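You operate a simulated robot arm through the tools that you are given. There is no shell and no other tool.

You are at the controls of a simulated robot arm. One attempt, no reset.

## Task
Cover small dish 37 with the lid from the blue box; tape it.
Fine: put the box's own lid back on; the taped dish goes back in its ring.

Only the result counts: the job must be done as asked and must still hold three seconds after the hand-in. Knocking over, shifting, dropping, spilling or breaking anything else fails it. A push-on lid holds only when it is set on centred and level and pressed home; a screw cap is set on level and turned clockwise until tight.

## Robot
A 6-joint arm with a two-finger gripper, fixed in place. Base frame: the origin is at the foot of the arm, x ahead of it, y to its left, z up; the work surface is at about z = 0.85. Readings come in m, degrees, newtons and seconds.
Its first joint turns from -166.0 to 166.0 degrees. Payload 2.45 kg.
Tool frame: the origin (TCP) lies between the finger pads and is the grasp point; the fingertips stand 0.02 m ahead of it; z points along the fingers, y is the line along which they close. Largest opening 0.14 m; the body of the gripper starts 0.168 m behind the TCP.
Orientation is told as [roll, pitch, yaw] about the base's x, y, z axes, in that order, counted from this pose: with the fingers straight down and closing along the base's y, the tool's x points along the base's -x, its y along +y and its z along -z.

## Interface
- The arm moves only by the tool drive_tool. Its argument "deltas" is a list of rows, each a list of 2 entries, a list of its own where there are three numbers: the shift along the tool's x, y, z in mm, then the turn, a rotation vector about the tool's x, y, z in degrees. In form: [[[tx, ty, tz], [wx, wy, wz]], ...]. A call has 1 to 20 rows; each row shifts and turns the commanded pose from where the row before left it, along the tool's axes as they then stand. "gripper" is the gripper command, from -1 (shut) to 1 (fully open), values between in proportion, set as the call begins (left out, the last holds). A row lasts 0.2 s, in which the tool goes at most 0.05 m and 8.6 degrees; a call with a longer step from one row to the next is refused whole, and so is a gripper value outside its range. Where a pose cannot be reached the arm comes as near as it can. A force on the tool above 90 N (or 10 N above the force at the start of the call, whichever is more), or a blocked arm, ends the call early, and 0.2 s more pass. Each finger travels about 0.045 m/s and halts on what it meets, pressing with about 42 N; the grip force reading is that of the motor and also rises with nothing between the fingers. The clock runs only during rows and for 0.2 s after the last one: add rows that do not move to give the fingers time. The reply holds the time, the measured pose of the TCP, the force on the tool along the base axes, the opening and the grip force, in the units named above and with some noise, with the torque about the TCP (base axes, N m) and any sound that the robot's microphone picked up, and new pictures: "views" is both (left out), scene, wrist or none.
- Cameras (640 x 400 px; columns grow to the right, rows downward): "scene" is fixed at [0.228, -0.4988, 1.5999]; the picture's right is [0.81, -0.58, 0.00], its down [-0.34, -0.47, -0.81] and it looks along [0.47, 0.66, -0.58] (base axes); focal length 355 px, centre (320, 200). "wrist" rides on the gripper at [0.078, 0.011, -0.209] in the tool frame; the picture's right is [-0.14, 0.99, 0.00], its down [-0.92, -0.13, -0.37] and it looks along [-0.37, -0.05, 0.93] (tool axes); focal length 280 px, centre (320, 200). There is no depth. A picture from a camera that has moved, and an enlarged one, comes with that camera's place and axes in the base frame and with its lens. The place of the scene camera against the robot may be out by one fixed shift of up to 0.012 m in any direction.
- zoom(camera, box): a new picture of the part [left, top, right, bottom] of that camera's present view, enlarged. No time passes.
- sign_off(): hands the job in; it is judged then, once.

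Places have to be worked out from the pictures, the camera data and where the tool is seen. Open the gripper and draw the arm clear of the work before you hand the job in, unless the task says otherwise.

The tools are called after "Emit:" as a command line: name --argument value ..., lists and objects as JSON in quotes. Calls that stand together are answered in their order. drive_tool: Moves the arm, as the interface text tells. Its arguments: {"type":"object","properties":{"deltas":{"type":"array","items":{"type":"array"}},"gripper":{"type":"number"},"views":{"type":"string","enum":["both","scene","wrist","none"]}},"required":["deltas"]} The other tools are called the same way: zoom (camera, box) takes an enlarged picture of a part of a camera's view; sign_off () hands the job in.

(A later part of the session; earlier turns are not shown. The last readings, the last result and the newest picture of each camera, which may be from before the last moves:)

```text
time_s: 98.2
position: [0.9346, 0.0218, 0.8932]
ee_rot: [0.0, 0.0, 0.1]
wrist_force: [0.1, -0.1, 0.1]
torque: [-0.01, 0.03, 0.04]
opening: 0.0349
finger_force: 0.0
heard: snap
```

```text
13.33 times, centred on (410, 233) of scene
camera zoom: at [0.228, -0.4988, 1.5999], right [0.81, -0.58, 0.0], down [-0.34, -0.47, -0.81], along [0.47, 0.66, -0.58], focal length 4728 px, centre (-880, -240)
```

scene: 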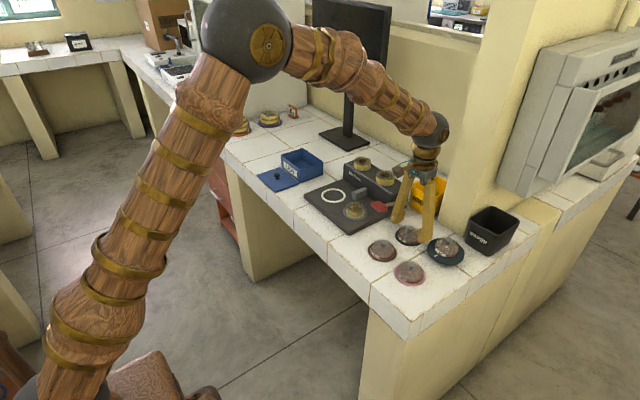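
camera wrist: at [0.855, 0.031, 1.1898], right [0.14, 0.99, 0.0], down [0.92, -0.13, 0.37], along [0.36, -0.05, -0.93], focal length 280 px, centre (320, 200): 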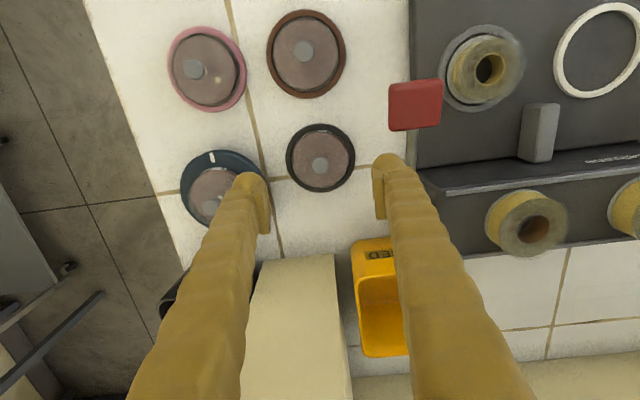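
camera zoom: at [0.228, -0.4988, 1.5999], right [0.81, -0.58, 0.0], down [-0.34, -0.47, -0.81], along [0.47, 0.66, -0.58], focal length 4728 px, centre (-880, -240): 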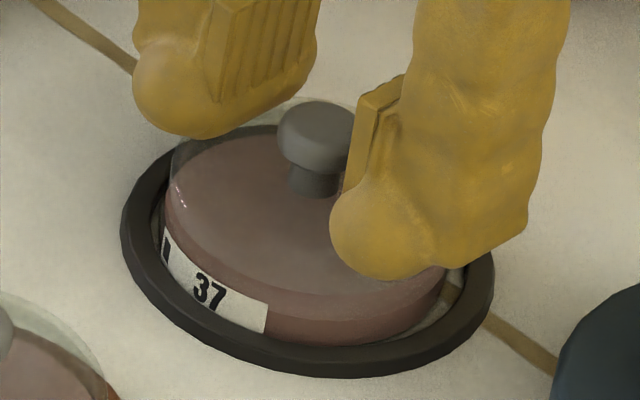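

Snap heard once the lid was completely free: it clicked on. Now I'll test it with almost no squeeze: close the tips just under the knob's mushroom head and lift slowly.

Emit:
drive_tool --deltas '[[[0, 0, 0], [0, 0, 0]], [[0, 0, 0], [0, 0, 0]], [[0, 0, 0], [0, 0, 0]]]' --gripper -0.77 --views "none"

Emit:
zoom --camera "wrist" --box '[260, 120, 380, 220]'

```text
time_s: 99.0
position: [0.9343, 0.0219, 0.8944]
ee_rot: [-0.1, -0.1, 0.1]
wrist_force: [-0.6, 0.6, -0.1]
torque: [0.01, 0.03, 0.03]
opening: 0.0169
finger_force: 3.9
heard: snap
```

```text
4.00 times, centred on (320, 170) of wrist
camera zoom: at [0.8565, 0.032, 1.1023], right [0.14, 0.99, 0.0], down [0.92, -0.13, 0.37], along [0.36, -0.05, -0.93], focal length 1122 px, centre (320, 320)
```

zoom: 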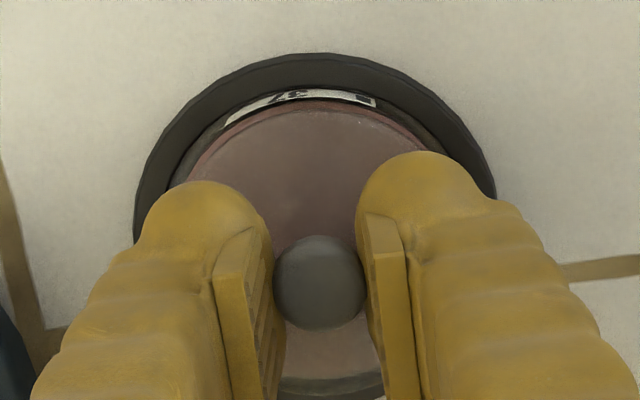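

Even a light touch on the knob makes it click off, so the knob cannot be used to carry the dish before taping. I'll carry it by the dish body, with the tips just above the ring. I back off, wait for the click, and come down astride the dish.

Emit:
drive_tool --deltas '[[[0, 0, 0], [0, 0, 0]], [[0, 0, 0], [0, 0, 0]], [[0, 0, -10], [0, 0, 0]], [[0, 0, -15], [0, 0, 0]], [[0, 0, 0], [0, 0, 0]]]' --gripper -0.4 --views "none"

Emit:
drive_tool --deltas '[[[0, 0, 0], [0, 0, 0]], [[0, 0, 0], [0, 0, 0]], [[0, 0, 0], [0, 0, 0]]]' --gripper 0.2 --views "none"

Emit:
zoom --camera "wrist" --box '[240, 100, 400, 220]'

Emit:
zoom --camera "scene" --box '[396, 218, 424, 248]'

```text
time_s: 100.2
position: [0.9339, 0.021, 0.9178]
ee_rot: [0.0, 0.1, 0.1]
wrist_force: [0.6, -0.3, 0.2]
torque: [-0.01, -0.01, -0.03]
opening: 0.0421
finger_force: 0.0
heard: snap
```

```text
time_s: 101.0
position: [0.9339, 0.0208, 0.917]
ee_rot: [0.0, 0.0, 0.1]
wrist_force: [-0.3, 0.2, -0.2]
torque: [0.01, 0.02, 0.03]
opening: 0.0841
finger_force: 0.2
```

```text
3.33 times, centred on (320, 160) of wrist
camera zoom: at [0.8562, 0.0317, 1.1261], right [0.14, 0.99, 0.0], down [0.92, -0.13, 0.37], along [0.36, -0.05, -0.93], focal length 935 px, centre (320, 333)
```

zoom: 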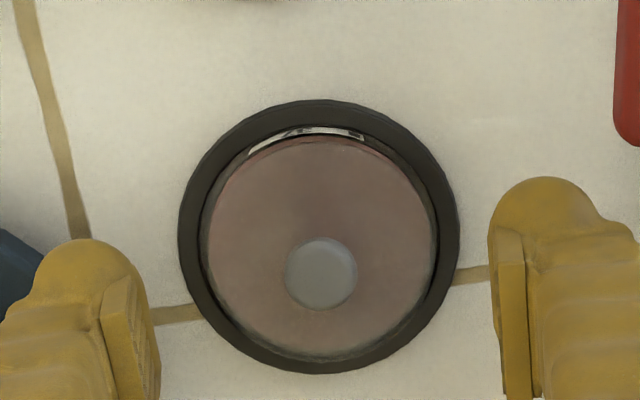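

```text
13.33 times, centred on (410, 233) of scene
camera zoom: at [0.228, -0.4988, 1.5999], right [0.81, -0.58, 0.0], down [-0.34, -0.47, -0.81], along [0.47, 0.66, -0.58], focal length 4728 px, centre (-880, -240)
```

zoom: 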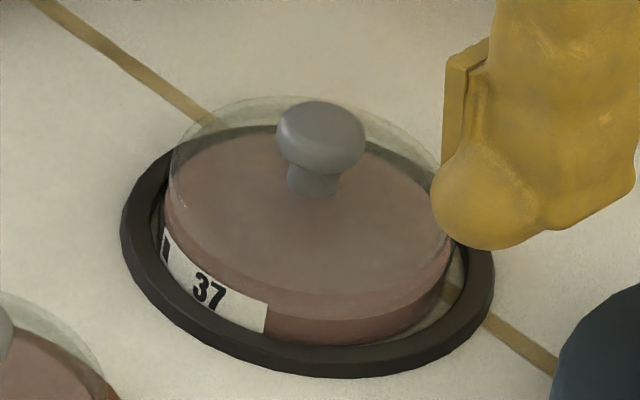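

Click on again after release, and the lid is centred. I descend astride the dish with an 84 mm opening, feeling for the ring top near z = 0.876.

Emit:
drive_tool --deltas '[[[0, 0.4, 15], [0, 0, 0]], [[0, 0, 15], [0, 0, 0]], [[0, 0, 5], [0, 0, 0]], [[0, 0, 0], [0, 0, 0]]]' --gripper 0.2 --views "none"

Emit:
drive_tool --deltas '[[[0, 0, 1.5], [0, 0, 0]], [[0, 0, 1], [0, 0, 0]], [[0, 0, 0], [0, 0, 0]]]' --gripper 0.12 --views "none"

Emit:
zoom --camera "scene" --box '[390, 210, 434, 252]'

Emit:
zoom --camera "wrist" --box '[240, 100, 400, 220]'

```text
time_s: 102.0
position: [0.9331, 0.0199, 0.882]
ee_rot: [0.0, 0.0, 0.1]
wrist_force: [-0.2, -0.7, -0.5]
torque: [0.0, -0.01, 0.02]
opening: 0.084
finger_force: 0.1
```

```text
time_s: 102.8
position: [0.9325, 0.0211, 0.8821]
ee_rot: [-0.1, 0.1, 0.1]
wrist_force: [0.6, -0.7, -0.6]
torque: [0.01, 0.01, -0.01]
opening: 0.0783
finger_force: 0.2
```

```text
9.52 times, centred on (412, 231) of scene
camera zoom: at [0.228, -0.4988, 1.5999], right [0.81, -0.58, 0.0], down [-0.34, -0.47, -0.81], along [0.47, 0.66, -0.58], focal length 3377 px, centre (-556, -95)
```

zoom: 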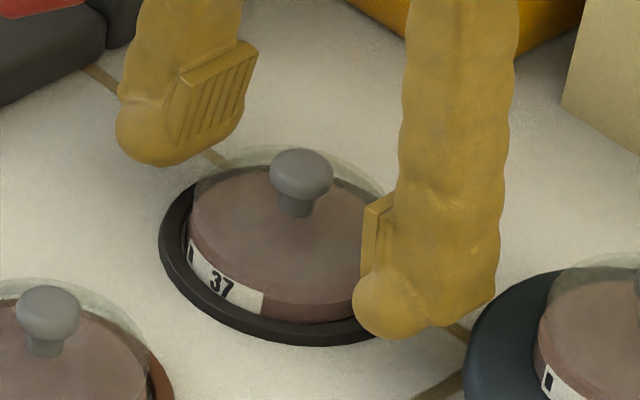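

```text
3.33 times, centred on (320, 160) of wrist
camera zoom: at [0.8549, 0.0313, 1.0903], right [0.14, 0.99, 0.0], down [0.92, -0.13, 0.37], along [0.36, -0.05, -0.93], focal length 935 px, centre (320, 333)
```

zoom: 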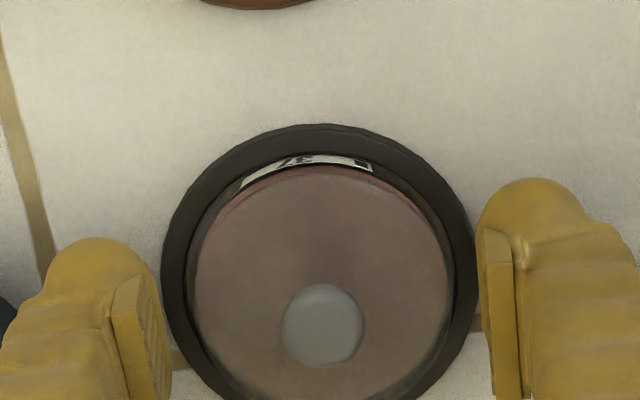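

Emit:
drive_tool --deltas '[[[0, 0, 1], [0, 0, 0]], [[0, 0, 0], [0, 0, 0]]]' --gripper 0.12 --views "none"

Emit:
drive_tool --deltas '[[[0, 0, 1], [0, 0, 0]], [[0, 0, 0], [0, 0, 0]]]' --gripper 0.12 --views "none"

Emit:
drive_tool --deltas '[[[0, 0, 1], [0, 0, 0]], [[0, 0, 0], [0, 0, 0]]]' --gripper 0.12 --views "none"

```text
time_s: 103.4
position: [0.9331, 0.0217, 0.8818]
ee_rot: [-0.1, 0.0, 0.1]
wrist_force: [-0.2, -0.7, 0.2]
torque: [0.02, 0.0, 0.05]
opening: 0.0786
finger_force: 0.1
```

```text
time_s: 104.0
position: [0.9329, 0.0218, 0.8785]
ee_rot: [-0.1, 0.0, 0.1]
wrist_force: [0.9, 0.8, -0.2]
torque: [-0.03, 0.0, 0.02]
opening: 0.0786
finger_force: 0.0
```

```text
time_s: 104.6
position: [0.9332, 0.0222, 0.8783]
ee_rot: [-0.1, 0.0, 0.1]
wrist_force: [0.5, 0.8, 0.1]
torque: [-0.03, 0.0, 0.01]
opening: 0.0783
finger_force: 0.0
```

No contact yet; two more 1 mm steps.

Emit:
drive_tool --deltas '[[[0, 0, 1], [0, 0, 0]], [[0, 0, 0], [0, 0, 0]]]' --gripper 0.12 --views "none"

Emit:
drive_tool --deltas '[[[0, 0, 1], [0, 0, 0]], [[0, 0, 0], [0, 0, 0]]]' --gripper 0.12 --views "none"

Emit:
zoom --camera "scene" --box '[390, 210, 434, 252]'

```text
time_s: 105.2
position: [0.9326, 0.0213, 0.8776]
ee_rot: [0.0, 0.0, 0.1]
wrist_force: [0.1, 0.1, 1.0]
torque: [-0.02, -0.03, 0.03]
opening: 0.0783
finger_force: 0.0
```

```text
time_s: 105.8
position: [0.9328, 0.0206, 0.8759]
ee_rot: [-0.2, 0.0, 0.1]
wrist_force: [0.5, -0.1, 0.4]
torque: [0.0, -0.04, 0.02]
opening: 0.0784
finger_force: 0.0
```

```text
9.52 times, centred on (412, 231) of scene
camera zoom: at [0.228, -0.4988, 1.5999], right [0.81, -0.58, 0.0], down [-0.34, -0.47, -0.81], along [0.47, 0.66, -0.58], focal length 3377 px, centre (-556, -95)
```

zoom: 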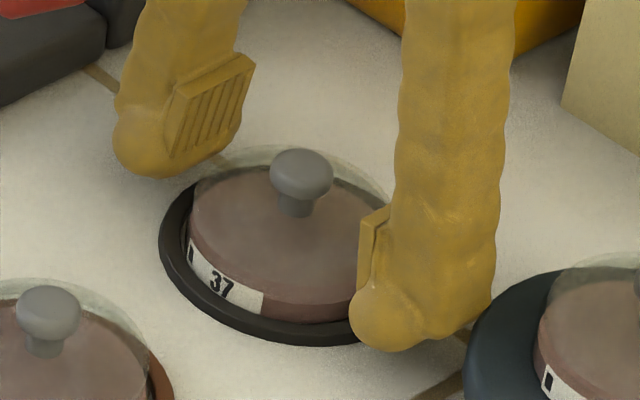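

Still clear of the ring at z = 0.876, so the tips now overlap the dish side by about 5 mm. I close in small steps on the dish body.

Emit:
drive_tool --deltas '[[[0, 0, 0.5], [0, 0, 0]], [[0, 0, 0], [0, 0, 0]], [[0, 0, 0], [0, 0, 0]]]' --gripper 0.0 --views "none"

Emit:
drive_tool --deltas '[[[0, 0, 0], [0, 0, 0]], [[0, 0, 0], [0, 0, 0]]]' --gripper -0.03 --views "none"

Emit:
drive_tool --deltas '[[[0, 0, 0], [0, 0, 0]], [[0, 0, 0], [0, 0, 0]]]' --gripper -0.05 --views "none"

Emit:
zoom --camera "wrist" --box '[240, 100, 400, 220]'

```text
time_s: 106.6
position: [0.9328, 0.0213, 0.8771]
ee_rot: [-0.1, 0.0, 0.1]
wrist_force: [-0.3, 0.3, -0.4]
torque: [0.02, 0.01, -0.05]
opening: 0.0702
finger_force: 0.0
```

```text
time_s: 107.2
position: [0.9329, 0.0207, 0.8765]
ee_rot: [0.0, 0.1, 0.2]
wrist_force: [0.1, 0.2, 0.8]
torque: [-0.03, -0.01, 0.01]
opening: 0.0677
finger_force: 0.0
```

```text
time_s: 107.8
position: [0.9331, 0.0214, 0.877]
ee_rot: [0.1, 0.0, 0.1]
wrist_force: [1.3, -0.5, 2.9]
torque: [-0.02, 0.01, -0.03]
opening: 0.0669
finger_force: 0.1
```

```text
3.33 times, centred on (320, 160) of wrist
camera zoom: at [0.8551, 0.0316, 1.0849], right [0.14, 0.99, 0.0], down [0.92, -0.13, 0.37], along [0.36, -0.05, -0.93], focal length 935 px, centre (320, 333)
```

zoom: 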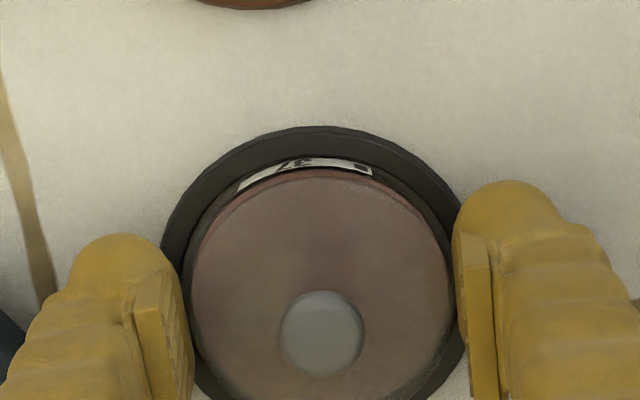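

Emit:
drive_tool --deltas '[[[0, 0, 0], [0, 0, 0]], [[0, 0, 0], [0, 0, 0]]]' --gripper -0.07 --views "none"

Emit:
drive_tool --deltas '[[[0, 0, 0], [0, 0, 0]], [[0, 0, 0], [0, 0, 0]]]' --gripper -0.09 --views "none"

Emit:
zoom --camera "scene" --box '[390, 210, 434, 252]'

Emit:
zoom --camera "wrist" --box '[240, 100, 400, 220]'

```text
time_s: 108.4
position: [0.9334, 0.0206, 0.8767]
ee_rot: [0.0, 0.1, 0.0]
wrist_force: [-0.4, 0.5, 10.5]
torque: [-0.06, -0.01, 0.02]
opening: 0.0656
finger_force: 0.4
```

```text
time_s: 109.0
position: [0.9323, 0.0212, 0.8763]
ee_rot: [-0.1, 0.0, 0.2]
wrist_force: [-0.1, -0.4, 22.4]
torque: [-0.16, 0.0, -0.02]
opening: 0.0641
finger_force: 0.5
heard: snap
```

```text
9.52 times, centred on (412, 231) of scene
camera zoom: at [0.228, -0.4988, 1.5999], right [0.81, -0.58, 0.0], down [-0.34, -0.47, -0.81], along [0.47, 0.66, -0.58], focal length 3377 px, centre (-556, -95)
```

zoom: 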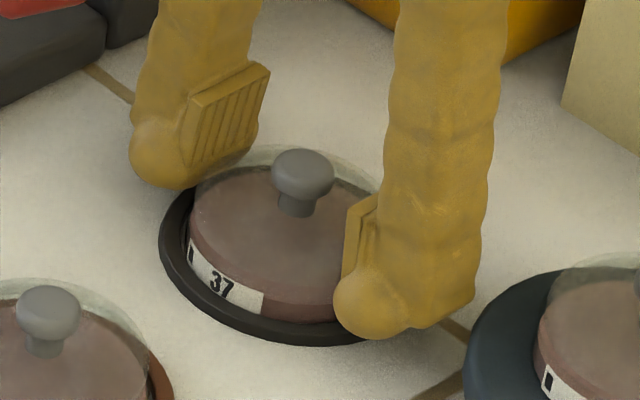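

```text
3.33 times, centred on (320, 160) of wrist
camera zoom: at [0.855, 0.0316, 1.0856], right [0.14, 0.99, 0.0], down [0.92, -0.13, 0.37], along [0.37, -0.05, -0.93], focal length 935 px, centre (320, 333)
```

zoom: 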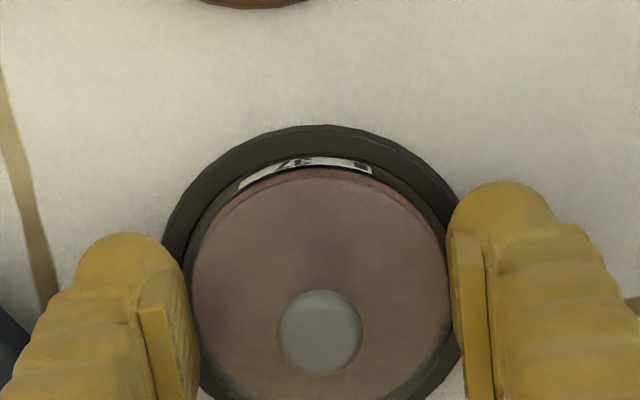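

Vertical force builds on both tips as they close, so they are riding up on something near the ring's inner lip. I look closely before going on.

Emit:
zoom --camera "scene" --box '[410, 228, 428, 248]'

Emit:
zoom --camera "scene" --box '[395, 214, 415, 236]'

Emit:
zoom --camera "wrist" --box '[270, 150, 320, 215]'

Emit:
zoom --camera "wrist" --box '[335, 150, 385, 215]'

```text
16.00 times, centred on (419, 238) of scene
camera zoom: at [0.228, -0.4988, 1.5999], right [0.81, -0.58, 0.0], down [-0.34, -0.47, -0.81], along [0.47, 0.66, -0.58], focal length 5674 px, centre (-1264, -408)
```

zoom: 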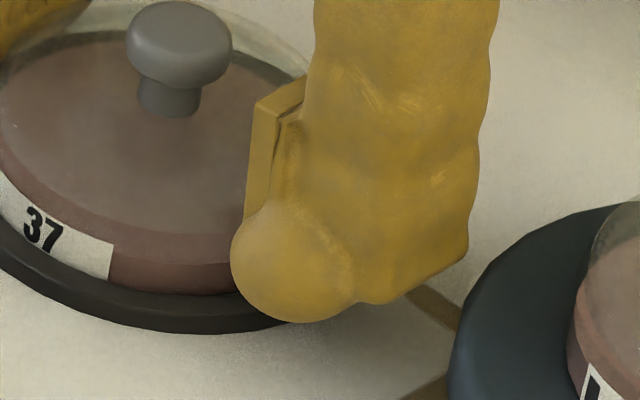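

```text
16.00 times, centred on (405, 225) of scene
camera zoom: at [0.228, -0.4988, 1.5999], right [0.81, -0.58, 0.0], down [-0.34, -0.47, -0.81], along [0.47, 0.66, -0.58], focal length 5674 px, centre (-1040, -200)
```

zoom: 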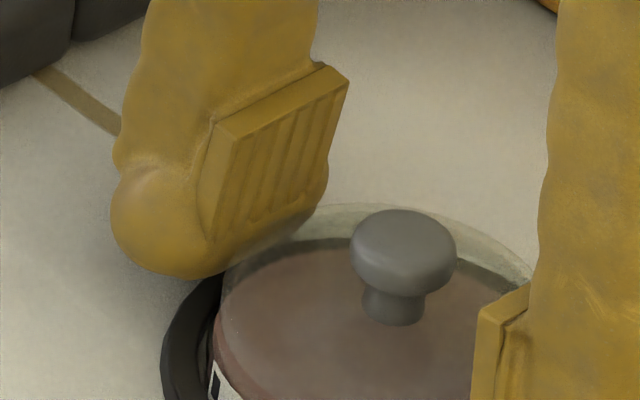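

```text
6.15 times, centred on (295, 182) of wrist
camera zoom: at [0.855, 0.0316, 1.0856], right [0.14, 0.99, 0.0], down [0.92, -0.13, 0.37], along [0.37, -0.05, -0.93], focal length 1726 px, centre (474, 308)
```

zoom: 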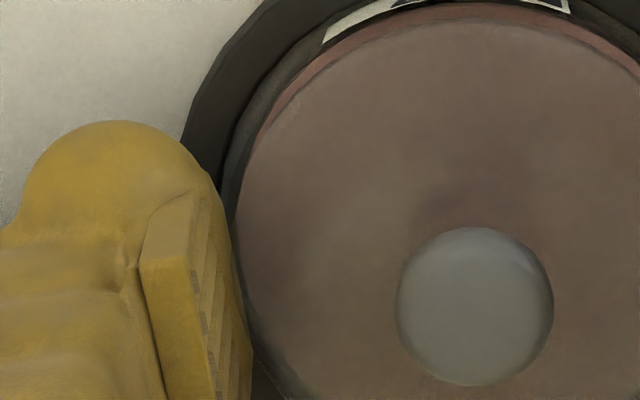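

```text
6.15 times, centred on (360, 182) of wrist
camera zoom: at [0.855, 0.0316, 1.0856], right [0.14, 0.99, 0.0], down [0.92, -0.13, 0.37], along [0.37, -0.05, -0.93], focal length 1726 px, centre (74, 308)
```

zoom: 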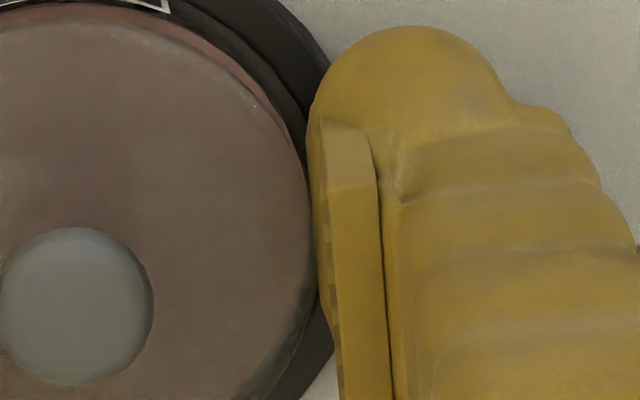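

I raise 2 mm so the tips clear that lip and continue closing in small steps.

Emit:
drive_tool --deltas '[[[0, 0, -1], [0, 0, 0]], [[0, 0, -1], [0, 0, 0]], [[0, 0, 0], [0, 0, 0]]]' --gripper -0.09 --views "none"

Emit:
drive_tool --deltas '[[[0, 0, 0], [0, 0, 0]], [[0, 0, 0], [0, 0, 0]]]' --gripper -0.12 --views "none"

Emit:
drive_tool --deltas '[[[0, 0, 0], [0, 0, 0]], [[0, 0, 0], [0, 0, 0]]]' --gripper -0.15 --views "none"

Emit:
zoom --camera "wrist" --box '[240, 100, 400, 220]'

Emit:
zoom --camera "scene" --box '[390, 210, 434, 252]'

```text
time_s: 109.8
position: [0.932, 0.0204, 0.8779]
ee_rot: [-0.1, 0.0, 0.1]
wrist_force: [2.6, -0.9, 13.5]
torque: [-0.16, 0.02, 0.01]
opening: 0.0643
finger_force: 0.7
```

```text
time_s: 110.4
position: [0.9321, 0.0214, 0.8797]
ee_rot: [0.0, -0.1, 0.1]
wrist_force: [-5.5, -0.5, 39.2]
torque: [-0.65, 0.08, -0.06]
opening: 0.063
finger_force: 14.0
```

```text
time_s: 111.0
position: [0.9339, 0.0211, 0.8813]
ee_rot: [-0.1, -0.1, 0.1]
wrist_force: [-6.6, -1.8, 68.9]
torque: [-0.22, 0.11, 0.02]
opening: 0.0609
finger_force: 42.0
```

```text
3.33 times, centred on (320, 160) of wrist
camera zoom: at [0.8548, 0.0316, 1.0892], right [0.14, 0.99, 0.0], down [0.92, -0.13, 0.37], along [0.37, -0.05, -0.93], focal length 935 px, centre (320, 333)
```

zoom: 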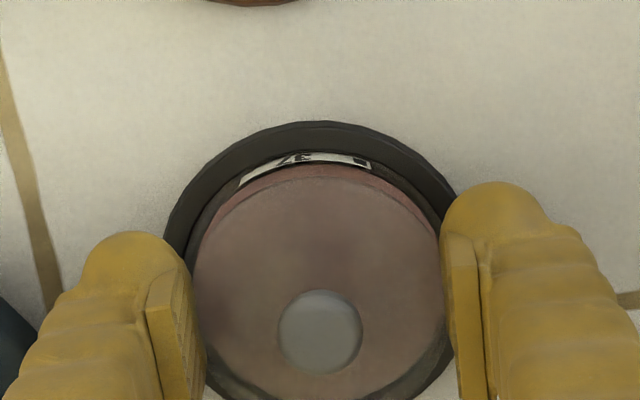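

```text
9.52 times, centred on (412, 231) of scene
camera zoom: at [0.228, -0.4988, 1.5999], right [0.81, -0.58, 0.0], down [-0.34, -0.47, -0.81], along [0.47, 0.66, -0.58], focal length 3377 px, centre (-556, -95)
```

zoom: 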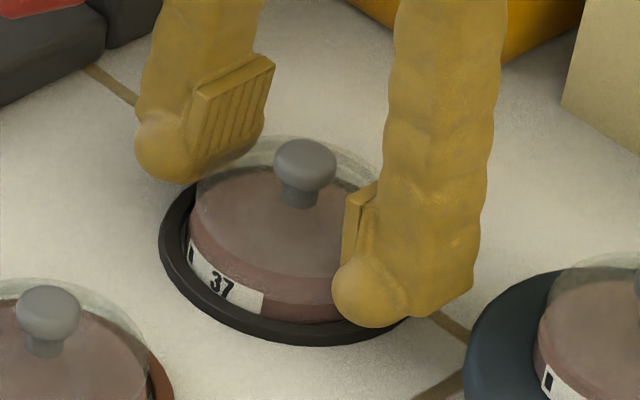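

Squeezing at this height wedged the lid up, because the dish edge is rounded and its vertical wall lies lower. I open to let the lid settle back, then look for a lower grip height.

Emit:
drive_tool --deltas '[[[0, 0, 0], [0, 0, 0]], [[0, 0, 0], [0, 0, 0]]]' --gripper -0.09 --views "none"

Emit:
drive_tool --deltas '[[[0, 0, 0], [0, 0, 0]], [[0, 0, 0], [0, 0, 0]], [[0, 0, 0], [0, 0, 0]]]' --gripper 0.12 --views "none"

Emit:
zoom --camera "wrist" --box '[240, 100, 400, 220]'

Emit:
zoom --camera "scene" --box '[396, 218, 424, 248]'

```text
time_s: 111.6
position: [0.9339, 0.0217, 0.8808]
ee_rot: [0.0, -0.2, 0.1]
wrist_force: [4.8, 9.0, 76.9]
torque: [-2.27, -0.07, 0.13]
opening: 0.0637
finger_force: 0.0
```

```text
time_s: 112.4
position: [0.9319, 0.0208, 0.8779]
ee_rot: [-0.2, 0.1, 0.0]
wrist_force: [-0.1, 0.0, -0.9]
torque: [-0.01, 0.0, 0.01]
opening: 0.0784
finger_force: 0.1
```

```text
3.33 times, centred on (320, 160) of wrist
camera zoom: at [0.855, 0.0316, 1.0857], right [0.14, 0.99, 0.0], down [0.92, -0.13, 0.37], along [0.36, -0.05, -0.93], focal length 935 px, centre (320, 333)
```

zoom: 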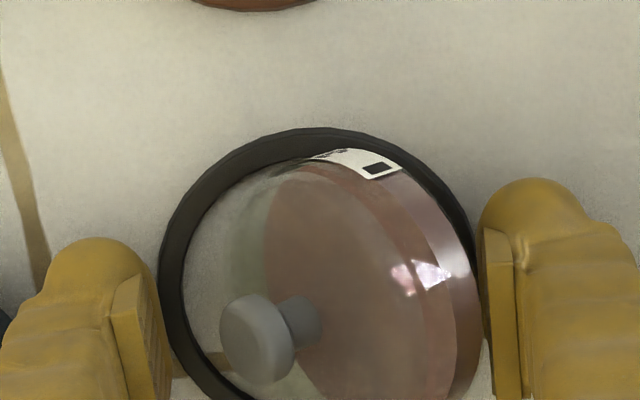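

```text
13.33 times, centred on (410, 233) of scene
camera zoom: at [0.228, -0.4988, 1.5999], right [0.81, -0.58, 0.0], down [-0.34, -0.47, -0.81], along [0.47, 0.66, -0.58], focal length 4728 px, centre (-880, -240)
```

zoom: 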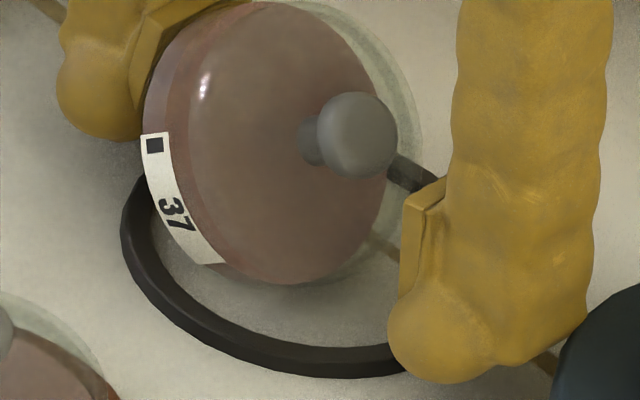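

The dish tipped up on its edge when the fingers opened: it leans against the +y finger with its lid still attached. I hold still and study exactly how it is leaning, so I can lay it back down gently.

Emit:
zoom --camera "scene" --box '[390, 205, 434, 252]'

Emit:
zoom --camera "wrist" --box '[270, 120, 390, 225]'

Emit:
zoom --camera "scene" --box '[396, 214, 418, 240]'

```text
8.51 times, centred on (412, 228) of scene
camera zoom: at [0.228, -0.4988, 1.5999], right [0.81, -0.58, 0.0], down [-0.34, -0.47, -0.81], along [0.47, 0.66, -0.58], focal length 3018 px, centre (-463, -43)
```

zoom: 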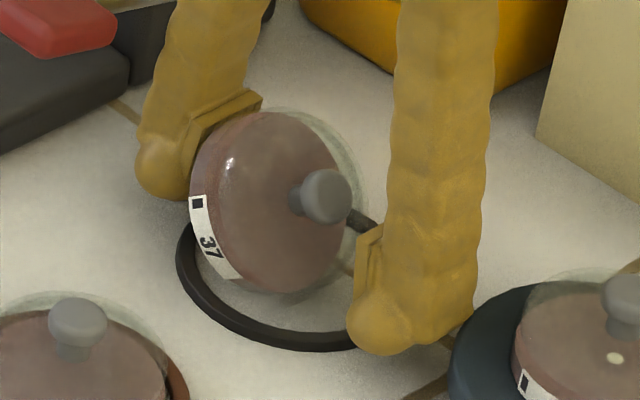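

```text
3.81 times, centred on (330, 172) of wrist
camera zoom: at [0.855, 0.0316, 1.0857], right [0.14, 0.99, 0.0], down [0.92, -0.13, 0.37], along [0.36, -0.05, -0.93], focal length 1068 px, centre (282, 305)
```

zoom: 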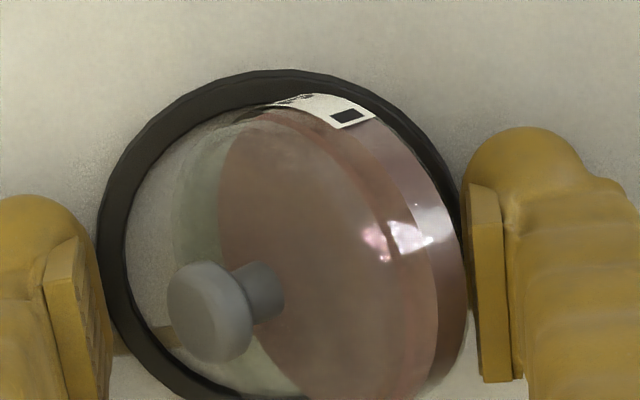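

```text
15.38 times, centred on (407, 227) of scene
camera zoom: at [0.228, -0.4988, 1.5999], right [0.81, -0.58, 0.0], down [-0.34, -0.47, -0.81], along [0.47, 0.66, -0.58], focal length 5456 px, centre (-1018, -215)
```

zoom: 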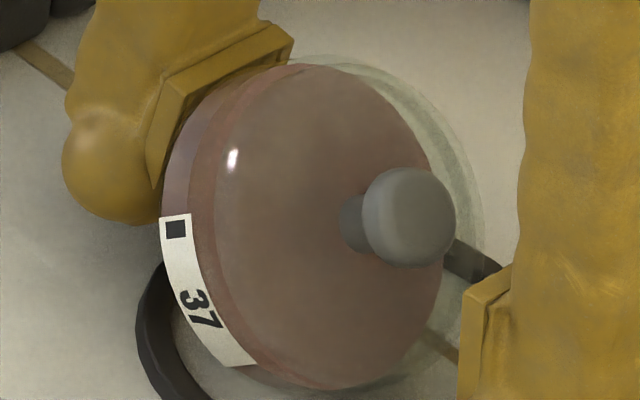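

The dish, with its lid still firmly attached, leans at about 40° against the +y finger, with its lower edge inside the ring. I let it down gently by opening the gripper in small steps.

Emit:
drive_tool --deltas '[[[0, 0, 0], [0, 0, 0]], [[0, 0, 0], [0, 0, 0]]]' --gripper 0.15 --views "none"

Emit:
drive_tool --deltas '[[[0, 0, 0], [0, 0, 0]], [[0, 0, 0], [0, 0, 0]]]' --gripper 0.18 --views "none"

Emit:
zoom --camera "wrist" --box '[240, 110, 400, 225]'

Emit:
zoom --camera "scene" --box '[390, 205, 434, 252]'

```text
time_s: 113.0
position: [0.9325, 0.0213, 0.8783]
ee_rot: [-0.1, 0.0, 0.1]
wrist_force: [-0.6, 0.9, -0.3]
torque: [-0.02, 0.03, -0.01]
opening: 0.0808
finger_force: 0.1
```

```text
time_s: 113.6
position: [0.9326, 0.0205, 0.8779]
ee_rot: [0.0, 0.0, 0.0]
wrist_force: [0.0, -0.5, 0.3]
torque: [0.0, 0.01, 0.0]
opening: 0.0827
finger_force: 0.3
```

```text
3.48 times, centred on (320, 168) of wrist
camera zoom: at [0.8551, 0.0317, 1.0865], right [0.14, 0.99, 0.0], down [0.92, -0.13, 0.37], along [0.36, -0.05, -0.93], focal length 975 px, centre (320, 313)
```

zoom: 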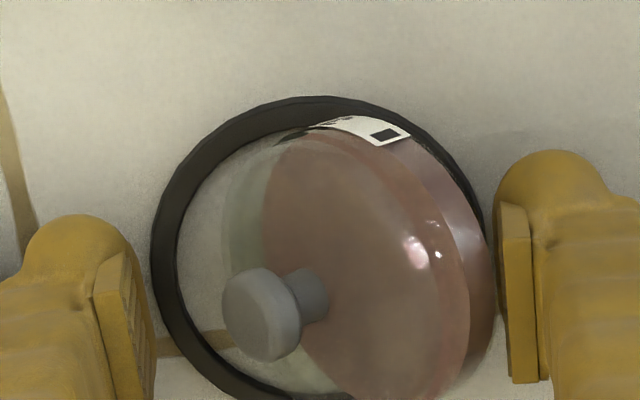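

```text
8.51 times, centred on (412, 228) of scene
camera zoom: at [0.228, -0.4988, 1.5999], right [0.81, -0.58, 0.0], down [-0.34, -0.47, -0.81], along [0.47, 0.66, -0.58], focal length 3018 px, centre (-463, -43)
```

zoom: 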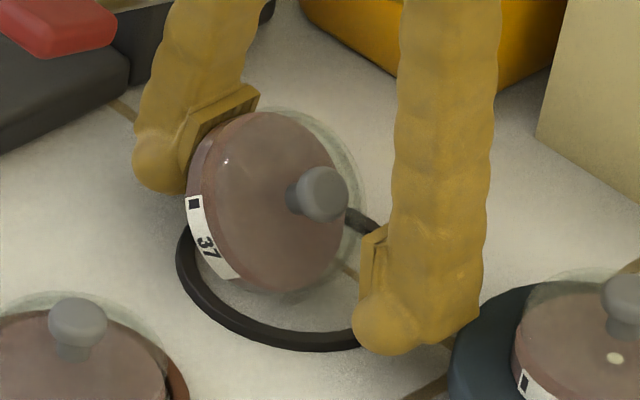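

It is following the finger down smoothly. I continue opening in small steps.

Emit:
drive_tool --deltas '[[[0, 0, 0], [0, 0, 0]], [[0, 0, 0], [0, 0, 0]]]' --gripper 0.22 --views "none"

Emit:
drive_tool --deltas '[[[0, 0, 0], [0, 0, 0]], [[0, 0, 0], [0, 0, 0]]]' --gripper 0.26 --views "none"

Emit:
zoom --camera "wrist" --box '[240, 110, 400, 225]'

Emit:
zoom --camera "scene" --box '[390, 205, 434, 252]'

```text
time_s: 114.2
position: [0.9334, 0.0219, 0.8784]
ee_rot: [0.1, 0.0, 0.2]
wrist_force: [0.2, -0.2, -1.0]
torque: [-0.04, -0.02, 0.0]
opening: 0.0854
finger_force: 0.6
```

```text
time_s: 114.8
position: [0.9322, 0.0208, 0.8788]
ee_rot: [0.0, 0.0, 0.0]
wrist_force: [0.0, 0.3, -0.2]
torque: [-0.03, 0.0, -0.03]
opening: 0.0885
finger_force: 0.1
```

```text
3.48 times, centred on (320, 168) of wrist
camera zoom: at [0.8551, 0.0317, 1.0865], right [0.14, 0.99, 0.0], down [0.92, -0.13, 0.37], along [0.36, -0.05, -0.93], focal length 975 px, centre (320, 313)
```

zoom: 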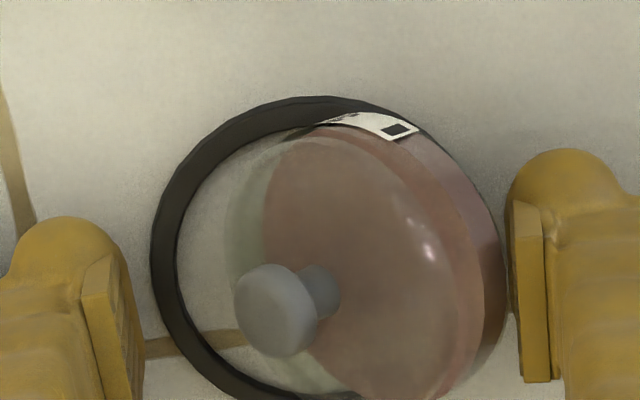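

```text
8.51 times, centred on (412, 228) of scene
camera zoom: at [0.228, -0.4988, 1.5999], right [0.81, -0.58, 0.0], down [-0.34, -0.47, -0.81], along [0.47, 0.66, -0.58], focal length 3018 px, centre (-463, -43)
```

zoom: 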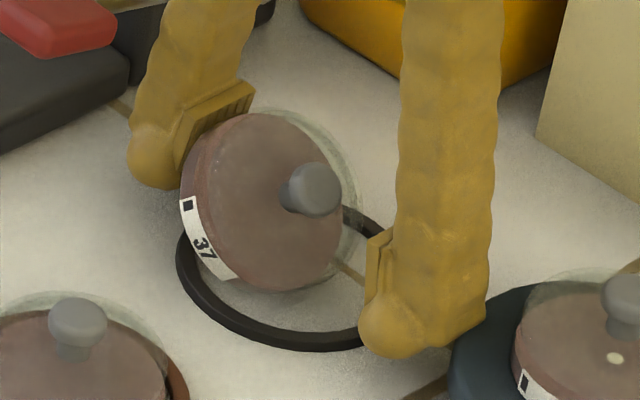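

It is lying down steadily. To keep the -y finger clear of dish 45, I now let it down further by moving the whole hand toward +y in 2 mm steps.

Emit:
drive_tool --deltas '[[[0, 1.5, 0], [0, 0, 0]], [[0, 1.5, 0], [0, 0, 0]], [[0, 0, 0], [0, 0, 0]]]' --gripper 0.26 --views "none"

Emit:
zoom --camera "wrist" --box '[240, 110, 400, 225]'

Emit:
zoom --camera "scene" --box '[390, 205, 434, 252]'

```text
time_s: 115.6
position: [0.9334, 0.0234, 0.8782]
ee_rot: [-0.1, 0.0, 0.1]
wrist_force: [-0.6, 1.0, -0.1]
torque: [-0.01, -0.01, 0.02]
opening: 0.0884
finger_force: 0.1
```

```text
3.48 times, centred on (320, 168) of wrist
camera zoom: at [0.8556, 0.035, 1.0859], right [0.14, 0.99, 0.0], down [0.92, -0.13, 0.37], along [0.36, -0.05, -0.93], focal length 975 px, centre (320, 313)
```

zoom: 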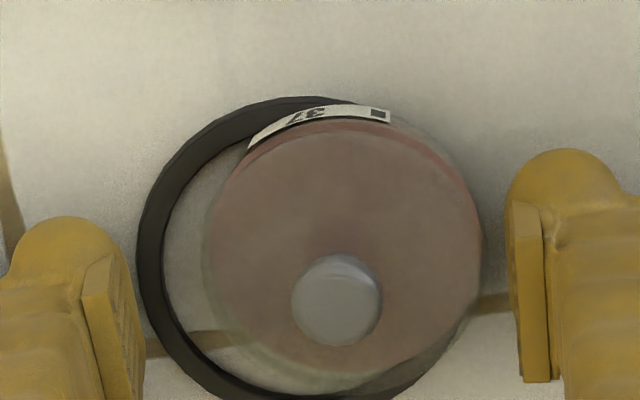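

```text
8.51 times, centred on (412, 228) of scene
camera zoom: at [0.228, -0.4988, 1.5999], right [0.81, -0.58, 0.0], down [-0.34, -0.47, -0.81], along [0.47, 0.66, -0.58], focal length 3018 px, centre (-463, -43)
```

zoom: 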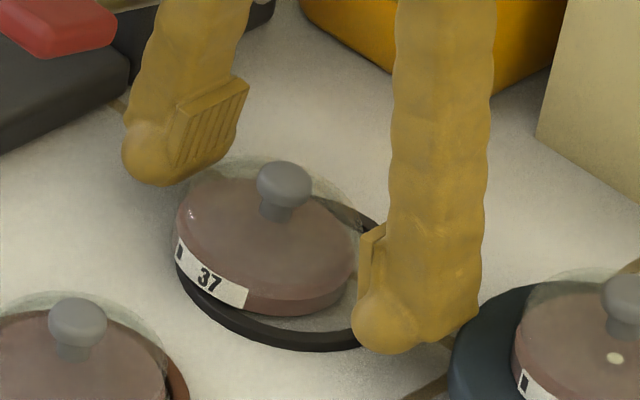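

The dish is down again, lid still on, resting partly on the ring's +y rim. If I slide it about 12 mm farther to +y, both fingers can reach down beside it, one inside the ring and one outside, for a proper grip on its wall. I position the fingers around it for that.

Emit:
drive_tool --deltas '[[[0, 3, 0], [0, 0, 0]], [[0, 3, 0], [0, 0, 0]], [[0, 0, 0], [0, 0, 0]]]' --gripper 0.2 --views "none"

Emit:
drive_tool --deltas '[[[0, 0, 0], [0, 0, 0]], [[0, 0, 0], [0, 0, 0]]]' --gripper 0.08 --views "none"

Emit:
zoom --camera "wrist" --box '[230, 90, 430, 225]'

Emit:
zoom --camera "scene" --box '[385, 195, 434, 252]'

```text
time_s: 116.4
position: [0.9332, 0.0305, 0.8785]
ee_rot: [-0.1, 0.0, 0.0]
wrist_force: [0.2, 0.1, -0.1]
torque: [-0.02, -0.03, -0.03]
opening: 0.0839
finger_force: 0.1
```

```text
time_s: 117.0
position: [0.9336, 0.0304, 0.8776]
ee_rot: [0.1, 0.1, 0.1]
wrist_force: [-0.4, 0.7, 0.1]
torque: [0.0, -0.01, -0.04]
opening: 0.0755
finger_force: 0.0
```

```text
2.96 times, centred on (330, 158) of wrist
camera zoom: at [0.8556, 0.0409, 1.0867], right [0.14, 0.99, 0.0], down [0.92, -0.13, 0.37], along [0.36, -0.05, -0.93], focal length 831 px, centre (290, 326)
```

zoom: 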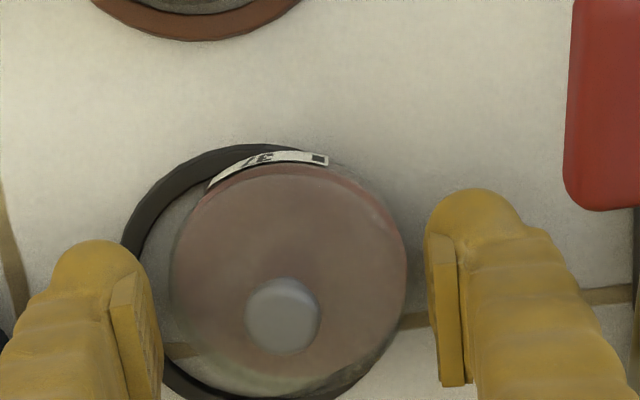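

```text
7.02 times, centred on (410, 224) of scene
camera zoom: at [0.228, -0.4988, 1.5999], right [0.81, -0.58, 0.0], down [-0.34, -0.47, -0.81], along [0.47, 0.66, -0.58], focal length 2489 px, centre (-308, 35)
```

zoom: 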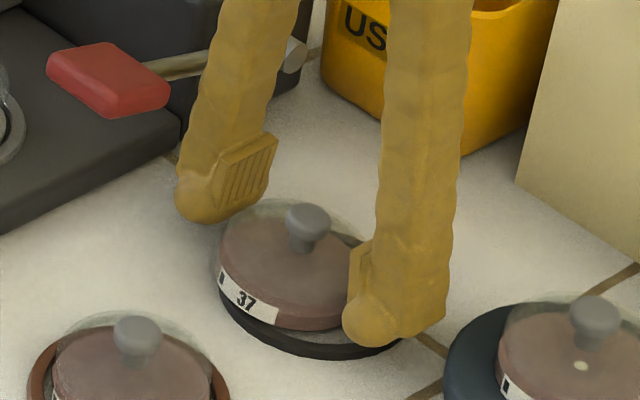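

The gap to the dish is about 2 mm on the -y side and 6 mm on the +y side. I lower to just above the ring and push the dish slowly toward +y with the -y finger.

Emit:
drive_tool --deltas '[[[0, 0, 1.3], [0, 0, 0]], [[0, 0, 1.2], [0, 0, 0]], [[0, 0, 0], [0, 0, 0]]]' --gripper 0.08 --views "none"

Emit:
drive_tool --deltas '[[[0, 2, 0], [0, 0, 0]], [[0, 2, 0], [0, 0, 0]], [[0, 2, 0], [0, 0, 0]], [[0, 0, 0], [0, 0, 0]]]' --gripper 0.08 --views "none"

Emit:
zoom --camera "wrist" --box '[230, 90, 430, 225]'

Emit:
zoom --camera "scene" --box '[385, 195, 434, 252]'

```text
time_s: 117.8
position: [0.9322, 0.0292, 0.8762]
ee_rot: [-0.1, 0.0, 0.1]
wrist_force: [-0.6, 0.4, 1.2]
torque: [0.04, 0.0, 0.01]
opening: 0.0754
finger_force: 0.1
```

```text
time_s: 118.8
position: [0.9338, 0.0362, 0.8783]
ee_rot: [-0.1, 0.0, 0.1]
wrist_force: [-0.9, -2.3, 8.8]
torque: [-0.37, 0.08, -0.01]
opening: 0.0774
finger_force: 1.7
```

```text
2.96 times, centred on (330, 158) of wrist
camera zoom: at [0.8559, 0.0472, 1.0853], right [0.14, 0.99, 0.0], down [0.92, -0.13, 0.37], along [0.37, -0.05, -0.93], focal length 831 px, centre (290, 326)
```

zoom: 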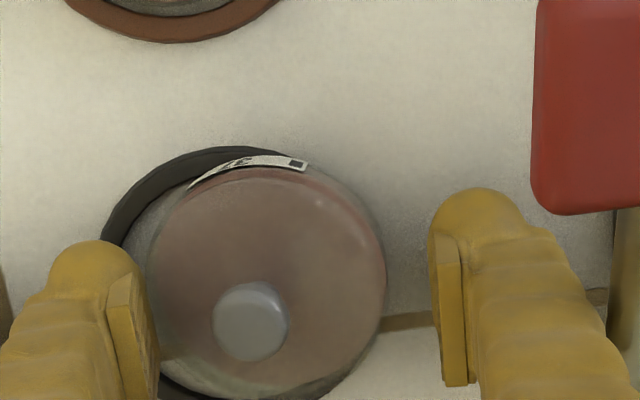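

```text
7.02 times, centred on (410, 224) of scene
camera zoom: at [0.228, -0.4988, 1.5999], right [0.81, -0.58, 0.0], down [-0.34, -0.47, -0.81], along [0.47, 0.66, -0.58], focal length 2489 px, centre (-308, 35)
```

zoom: 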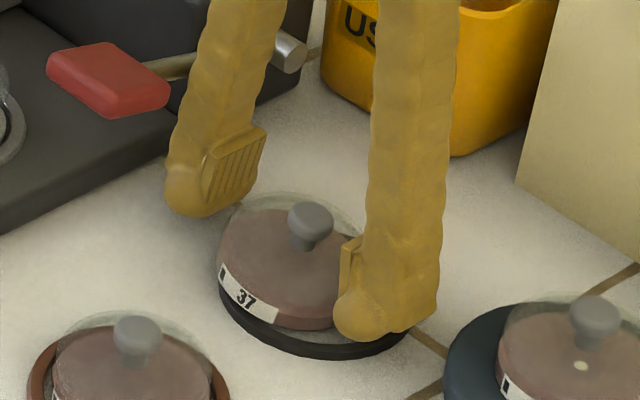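

The rounded fingertip is riding up on the dish edge instead of pushing it. I back off at once and find how low the tips can go over the ring.

Emit:
drive_tool --deltas '[[[0, -3, 0], [0, 0, 0]], [[0, -3, 0], [0, 0, 0]], [[0, -2, 0], [0, 0, 0]], [[0, 0, 0], [0, 0, 0]]]' --gripper 0.1 --views "none"

Emit:
zoom --camera "wrist" --box '[230, 90, 430, 225]'

Emit:
zoom --camera "scene" --box '[385, 195, 434, 252]'

```text
time_s: 119.8
position: [0.935, 0.0287, 0.8765]
ee_rot: [0.0, 0.0, 0.1]
wrist_force: [1.4, -0.1, 6.6]
torque: [-0.28, 0.05, -0.02]
opening: 0.0777
finger_force: 0.9
```

```text
2.96 times, centred on (330, 158) of wrist
camera zoom: at [0.8559, 0.0389, 1.0853], right [0.14, 0.99, 0.0], down [0.92, -0.13, 0.37], along [0.36, -0.05, -0.93], focal length 831 px, centre (290, 326)
```

zoom: 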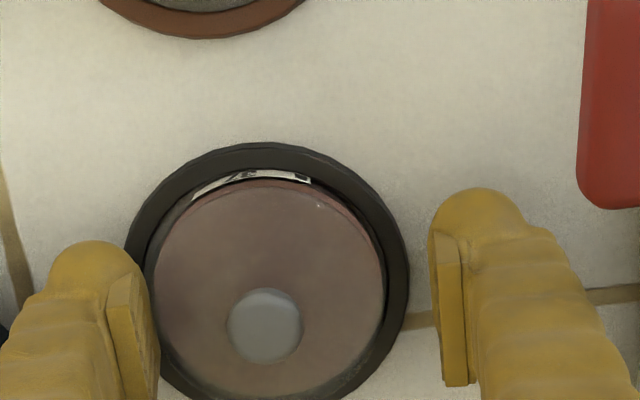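

```text
7.02 times, centred on (410, 224) of scene
camera zoom: at [0.228, -0.4988, 1.5999], right [0.81, -0.58, 0.0], down [-0.34, -0.47, -0.81], along [0.47, 0.66, -0.58], focal length 2489 px, centre (-308, 35)
```

zoom: 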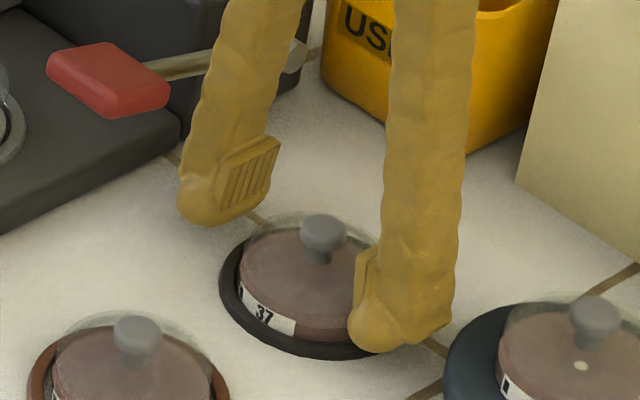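

Backing off dragged the dish back into its ring, flat and with the lid on. I rise, re-centre over it, and feel how low the tips can go over the ring with a 77 mm opening.

Emit:
drive_tool --deltas '[[[0, 0, -5], [0, 0, 0]], [[0, -3, -5], [0, 0, 0]], [[0, -4, 0], [0, 0, 0]], [[0, 0, 0], [0, 0, 0]]]' --gripper 0.15 --views "none"

Emit:
zoom --camera "wrist" --box '[240, 100, 400, 220]'

Emit:
zoom --camera "scene" --box '[396, 218, 424, 248]'

```text
time_s: 120.8
position: [0.9326, 0.0219, 0.8862]
ee_rot: [-0.1, 0.0, 0.2]
wrist_force: [-0.2, 0.2, 0.4]
torque: [0.0, 0.0, -0.04]
opening: 0.0806
finger_force: 0.1
```

```text
3.33 times, centred on (320, 160) of wrist
camera zoom: at [0.8548, 0.0328, 1.095], right [0.14, 0.99, 0.0], down [0.92, -0.13, 0.37], along [0.36, -0.05, -0.93], focal length 935 px, centre (320, 333)
```

zoom: 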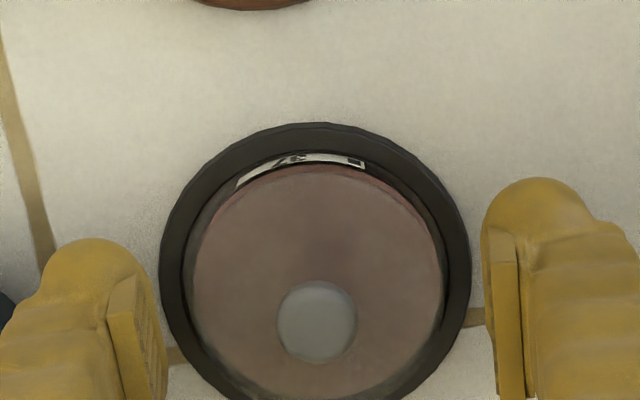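

```text
13.33 times, centred on (410, 233) of scene
camera zoom: at [0.228, -0.4988, 1.5999], right [0.81, -0.58, 0.0], down [-0.34, -0.47, -0.81], along [0.47, 0.66, -0.58], focal length 4728 px, centre (-880, -240)
```

zoom: 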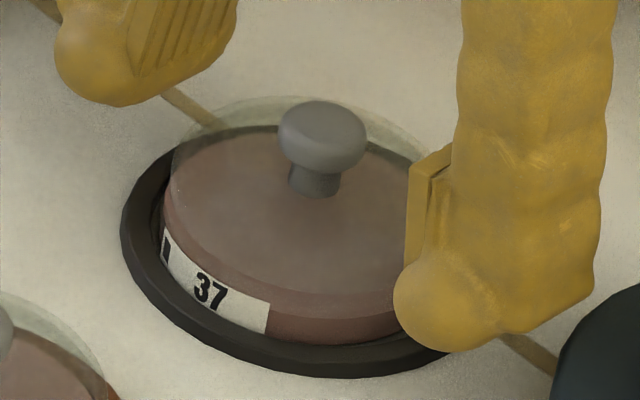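

The dish sits in its ring exactly as before, lid on and centred. I now try pressing it properly home in this free, seated state: fingers open about 36 mm astride the knob, pressing evenly on the disc.

Emit:
drive_tool --deltas '[[[0, 0, -15], [0, 0, 0]], [[0, 0, -5], [0, 0, 0]], [[0, 0, 0], [0, 0, 0]]]' --gripper -0.48 --views "none"

Emit:
drive_tool --deltas '[[[0, 0, 0], [0, 0, 0]], [[0, 0, 0], [0, 0, 0]]]' --gripper -0.48 --views "none"

Emit:
zoom --camera "wrist" --box '[250, 110, 390, 220]'

```text
time_s: 121.6
position: [0.9323, 0.0211, 0.9051]
ee_rot: [0.0, 0.1, 0.1]
wrist_force: [-0.8, 0.2, -0.4]
torque: [-0.02, -0.01, 0.01]
opening: 0.0364
finger_force: 0.0
```

```text
time_s: 122.2
position: [0.933, 0.0233, 0.9062]
ee_rot: [-0.1, 0.0, 0.1]
wrist_force: [-0.8, 0.2, -0.2]
torque: [-0.01, -0.01, -0.01]
opening: 0.0361
finger_force: 0.0
```

```text
3.64 times, centred on (320, 165) of wrist
camera zoom: at [0.8548, 0.0329, 1.1144], right [0.14, 0.99, 0.0], down [0.92, -0.13, 0.37], along [0.36, -0.05, -0.93], focal length 1020 px, centre (320, 327)
```

zoom: 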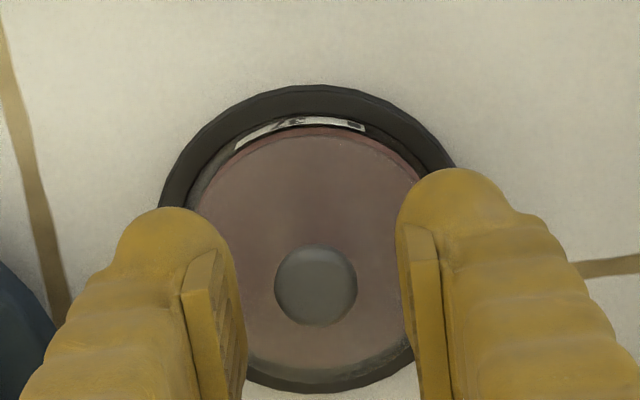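

I centre over the knob (1.7 mm out, 1.1 mm to -y) and descend to press.

Emit:
drive_tool --deltas '[[[-1.7, -1.1, 5], [0, 0, 0]], [[0, 0, 5], [0, 0, 0]], [[0, 0, 2], [0, 0, 0]], [[0, 0, 1], [0, 0, 0]], [[0, 0, 0], [0, 0, 0]]]' --gripper -0.48 --views "none"

Emit:
drive_tool --deltas '[[[0, 0, 1], [0, 0, 0]], [[0, 0, 0.7], [0, 0, 0]], [[0, 0, 0], [0, 0, 0]]]' --gripper -0.48 --views "none"

Emit:
drive_tool --deltas '[[[0, 0, 0.8], [0, 0, 0]], [[0, 0, 0.7], [0, 0, 0]], [[0, 0, 0], [0, 0, 0]]]' --gripper -0.48 --views "none"

```text
time_s: 123.4
position: [0.9351, 0.0206, 0.8925]
ee_rot: [0.0, 0.0, 0.1]
wrist_force: [0.8, -0.5, 0.9]
torque: [0.0, 0.01, 0.0]
opening: 0.0366
finger_force: 0.0
```

```text
time_s: 124.2
position: [0.9339, 0.0213, 0.8911]
ee_rot: [0.0, 0.0, 0.2]
wrist_force: [-5.2, -0.8, 18.0]
torque: [0.03, 0.14, -0.01]
opening: 0.0367
finger_force: 0.0
heard: snap
```

```text
time_s: 125.0
position: [0.9352, 0.0207, 0.8906]
ee_rot: [0.0, -0.1, 0.1]
wrist_force: [-3.8, 3.6, 48.8]
torque: [0.12, 0.09, -0.01]
opening: 0.0366
finger_force: 0.0
```

A snap at 18 N of even pressing. I press on to about 75 N and then unload slowly, listening.

Emit:
drive_tool --deltas '[[[0, 0, 0.7], [0, 0, 0]], [[0, 0, 0.3], [0, 0, 0]], [[0, 0, 0], [0, 0, 0]], [[0, 0, 0], [0, 0, 0]]]' --gripper -0.48 --views "none"

Emit:
drive_tool --deltas '[[[0, 0, -1.5], [0, 0, 0]], [[0, 0, 0], [0, 0, 0]]]' --gripper -0.48 --views "none"

Emit:
drive_tool --deltas '[[[0, 0, -1.5], [0, 0, 0]], [[0, 0, 0], [0, 0, 0]]]' --gripper -0.48 --views "none"

Emit:
drive_tool --deltas '[[[0, 0, -1.5], [0, 0, 0]], [[0, 0, 0], [0, 0, 0]]]' --gripper -0.48 --views "none"

```text
time_s: 126.0
position: [0.9353, 0.0193, 0.8894]
ee_rot: [0.0, -0.1, 0.1]
wrist_force: [-3.2, 7.1, 70.9]
torque: [0.21, 0.07, 0.01]
opening: 0.0368
finger_force: 0.2
```

```text
time_s: 126.6
position: [0.935, 0.0187, 0.8908]
ee_rot: [0.0, -0.1, 0.1]
wrist_force: [12.7, 3.4, 51.5]
torque: [0.1, -0.22, 0.01]
opening: 0.0363
finger_force: 0.2
```

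```text
time_s: 127.2
position: [0.9356, 0.0198, 0.8922]
ee_rot: [-0.2, -0.1, 0.1]
wrist_force: [7.3, 5.2, 37.8]
torque: [0.11, -0.17, -0.04]
opening: 0.0365
finger_force: 0.6
```

```text
time_s: 127.8
position: [0.9342, 0.0192, 0.8918]
ee_rot: [-0.2, 0.1, 0.2]
wrist_force: [1.8, 4.7, 13.7]
torque: [0.18, -0.03, -0.04]
opening: 0.0364
finger_force: 0.0
```

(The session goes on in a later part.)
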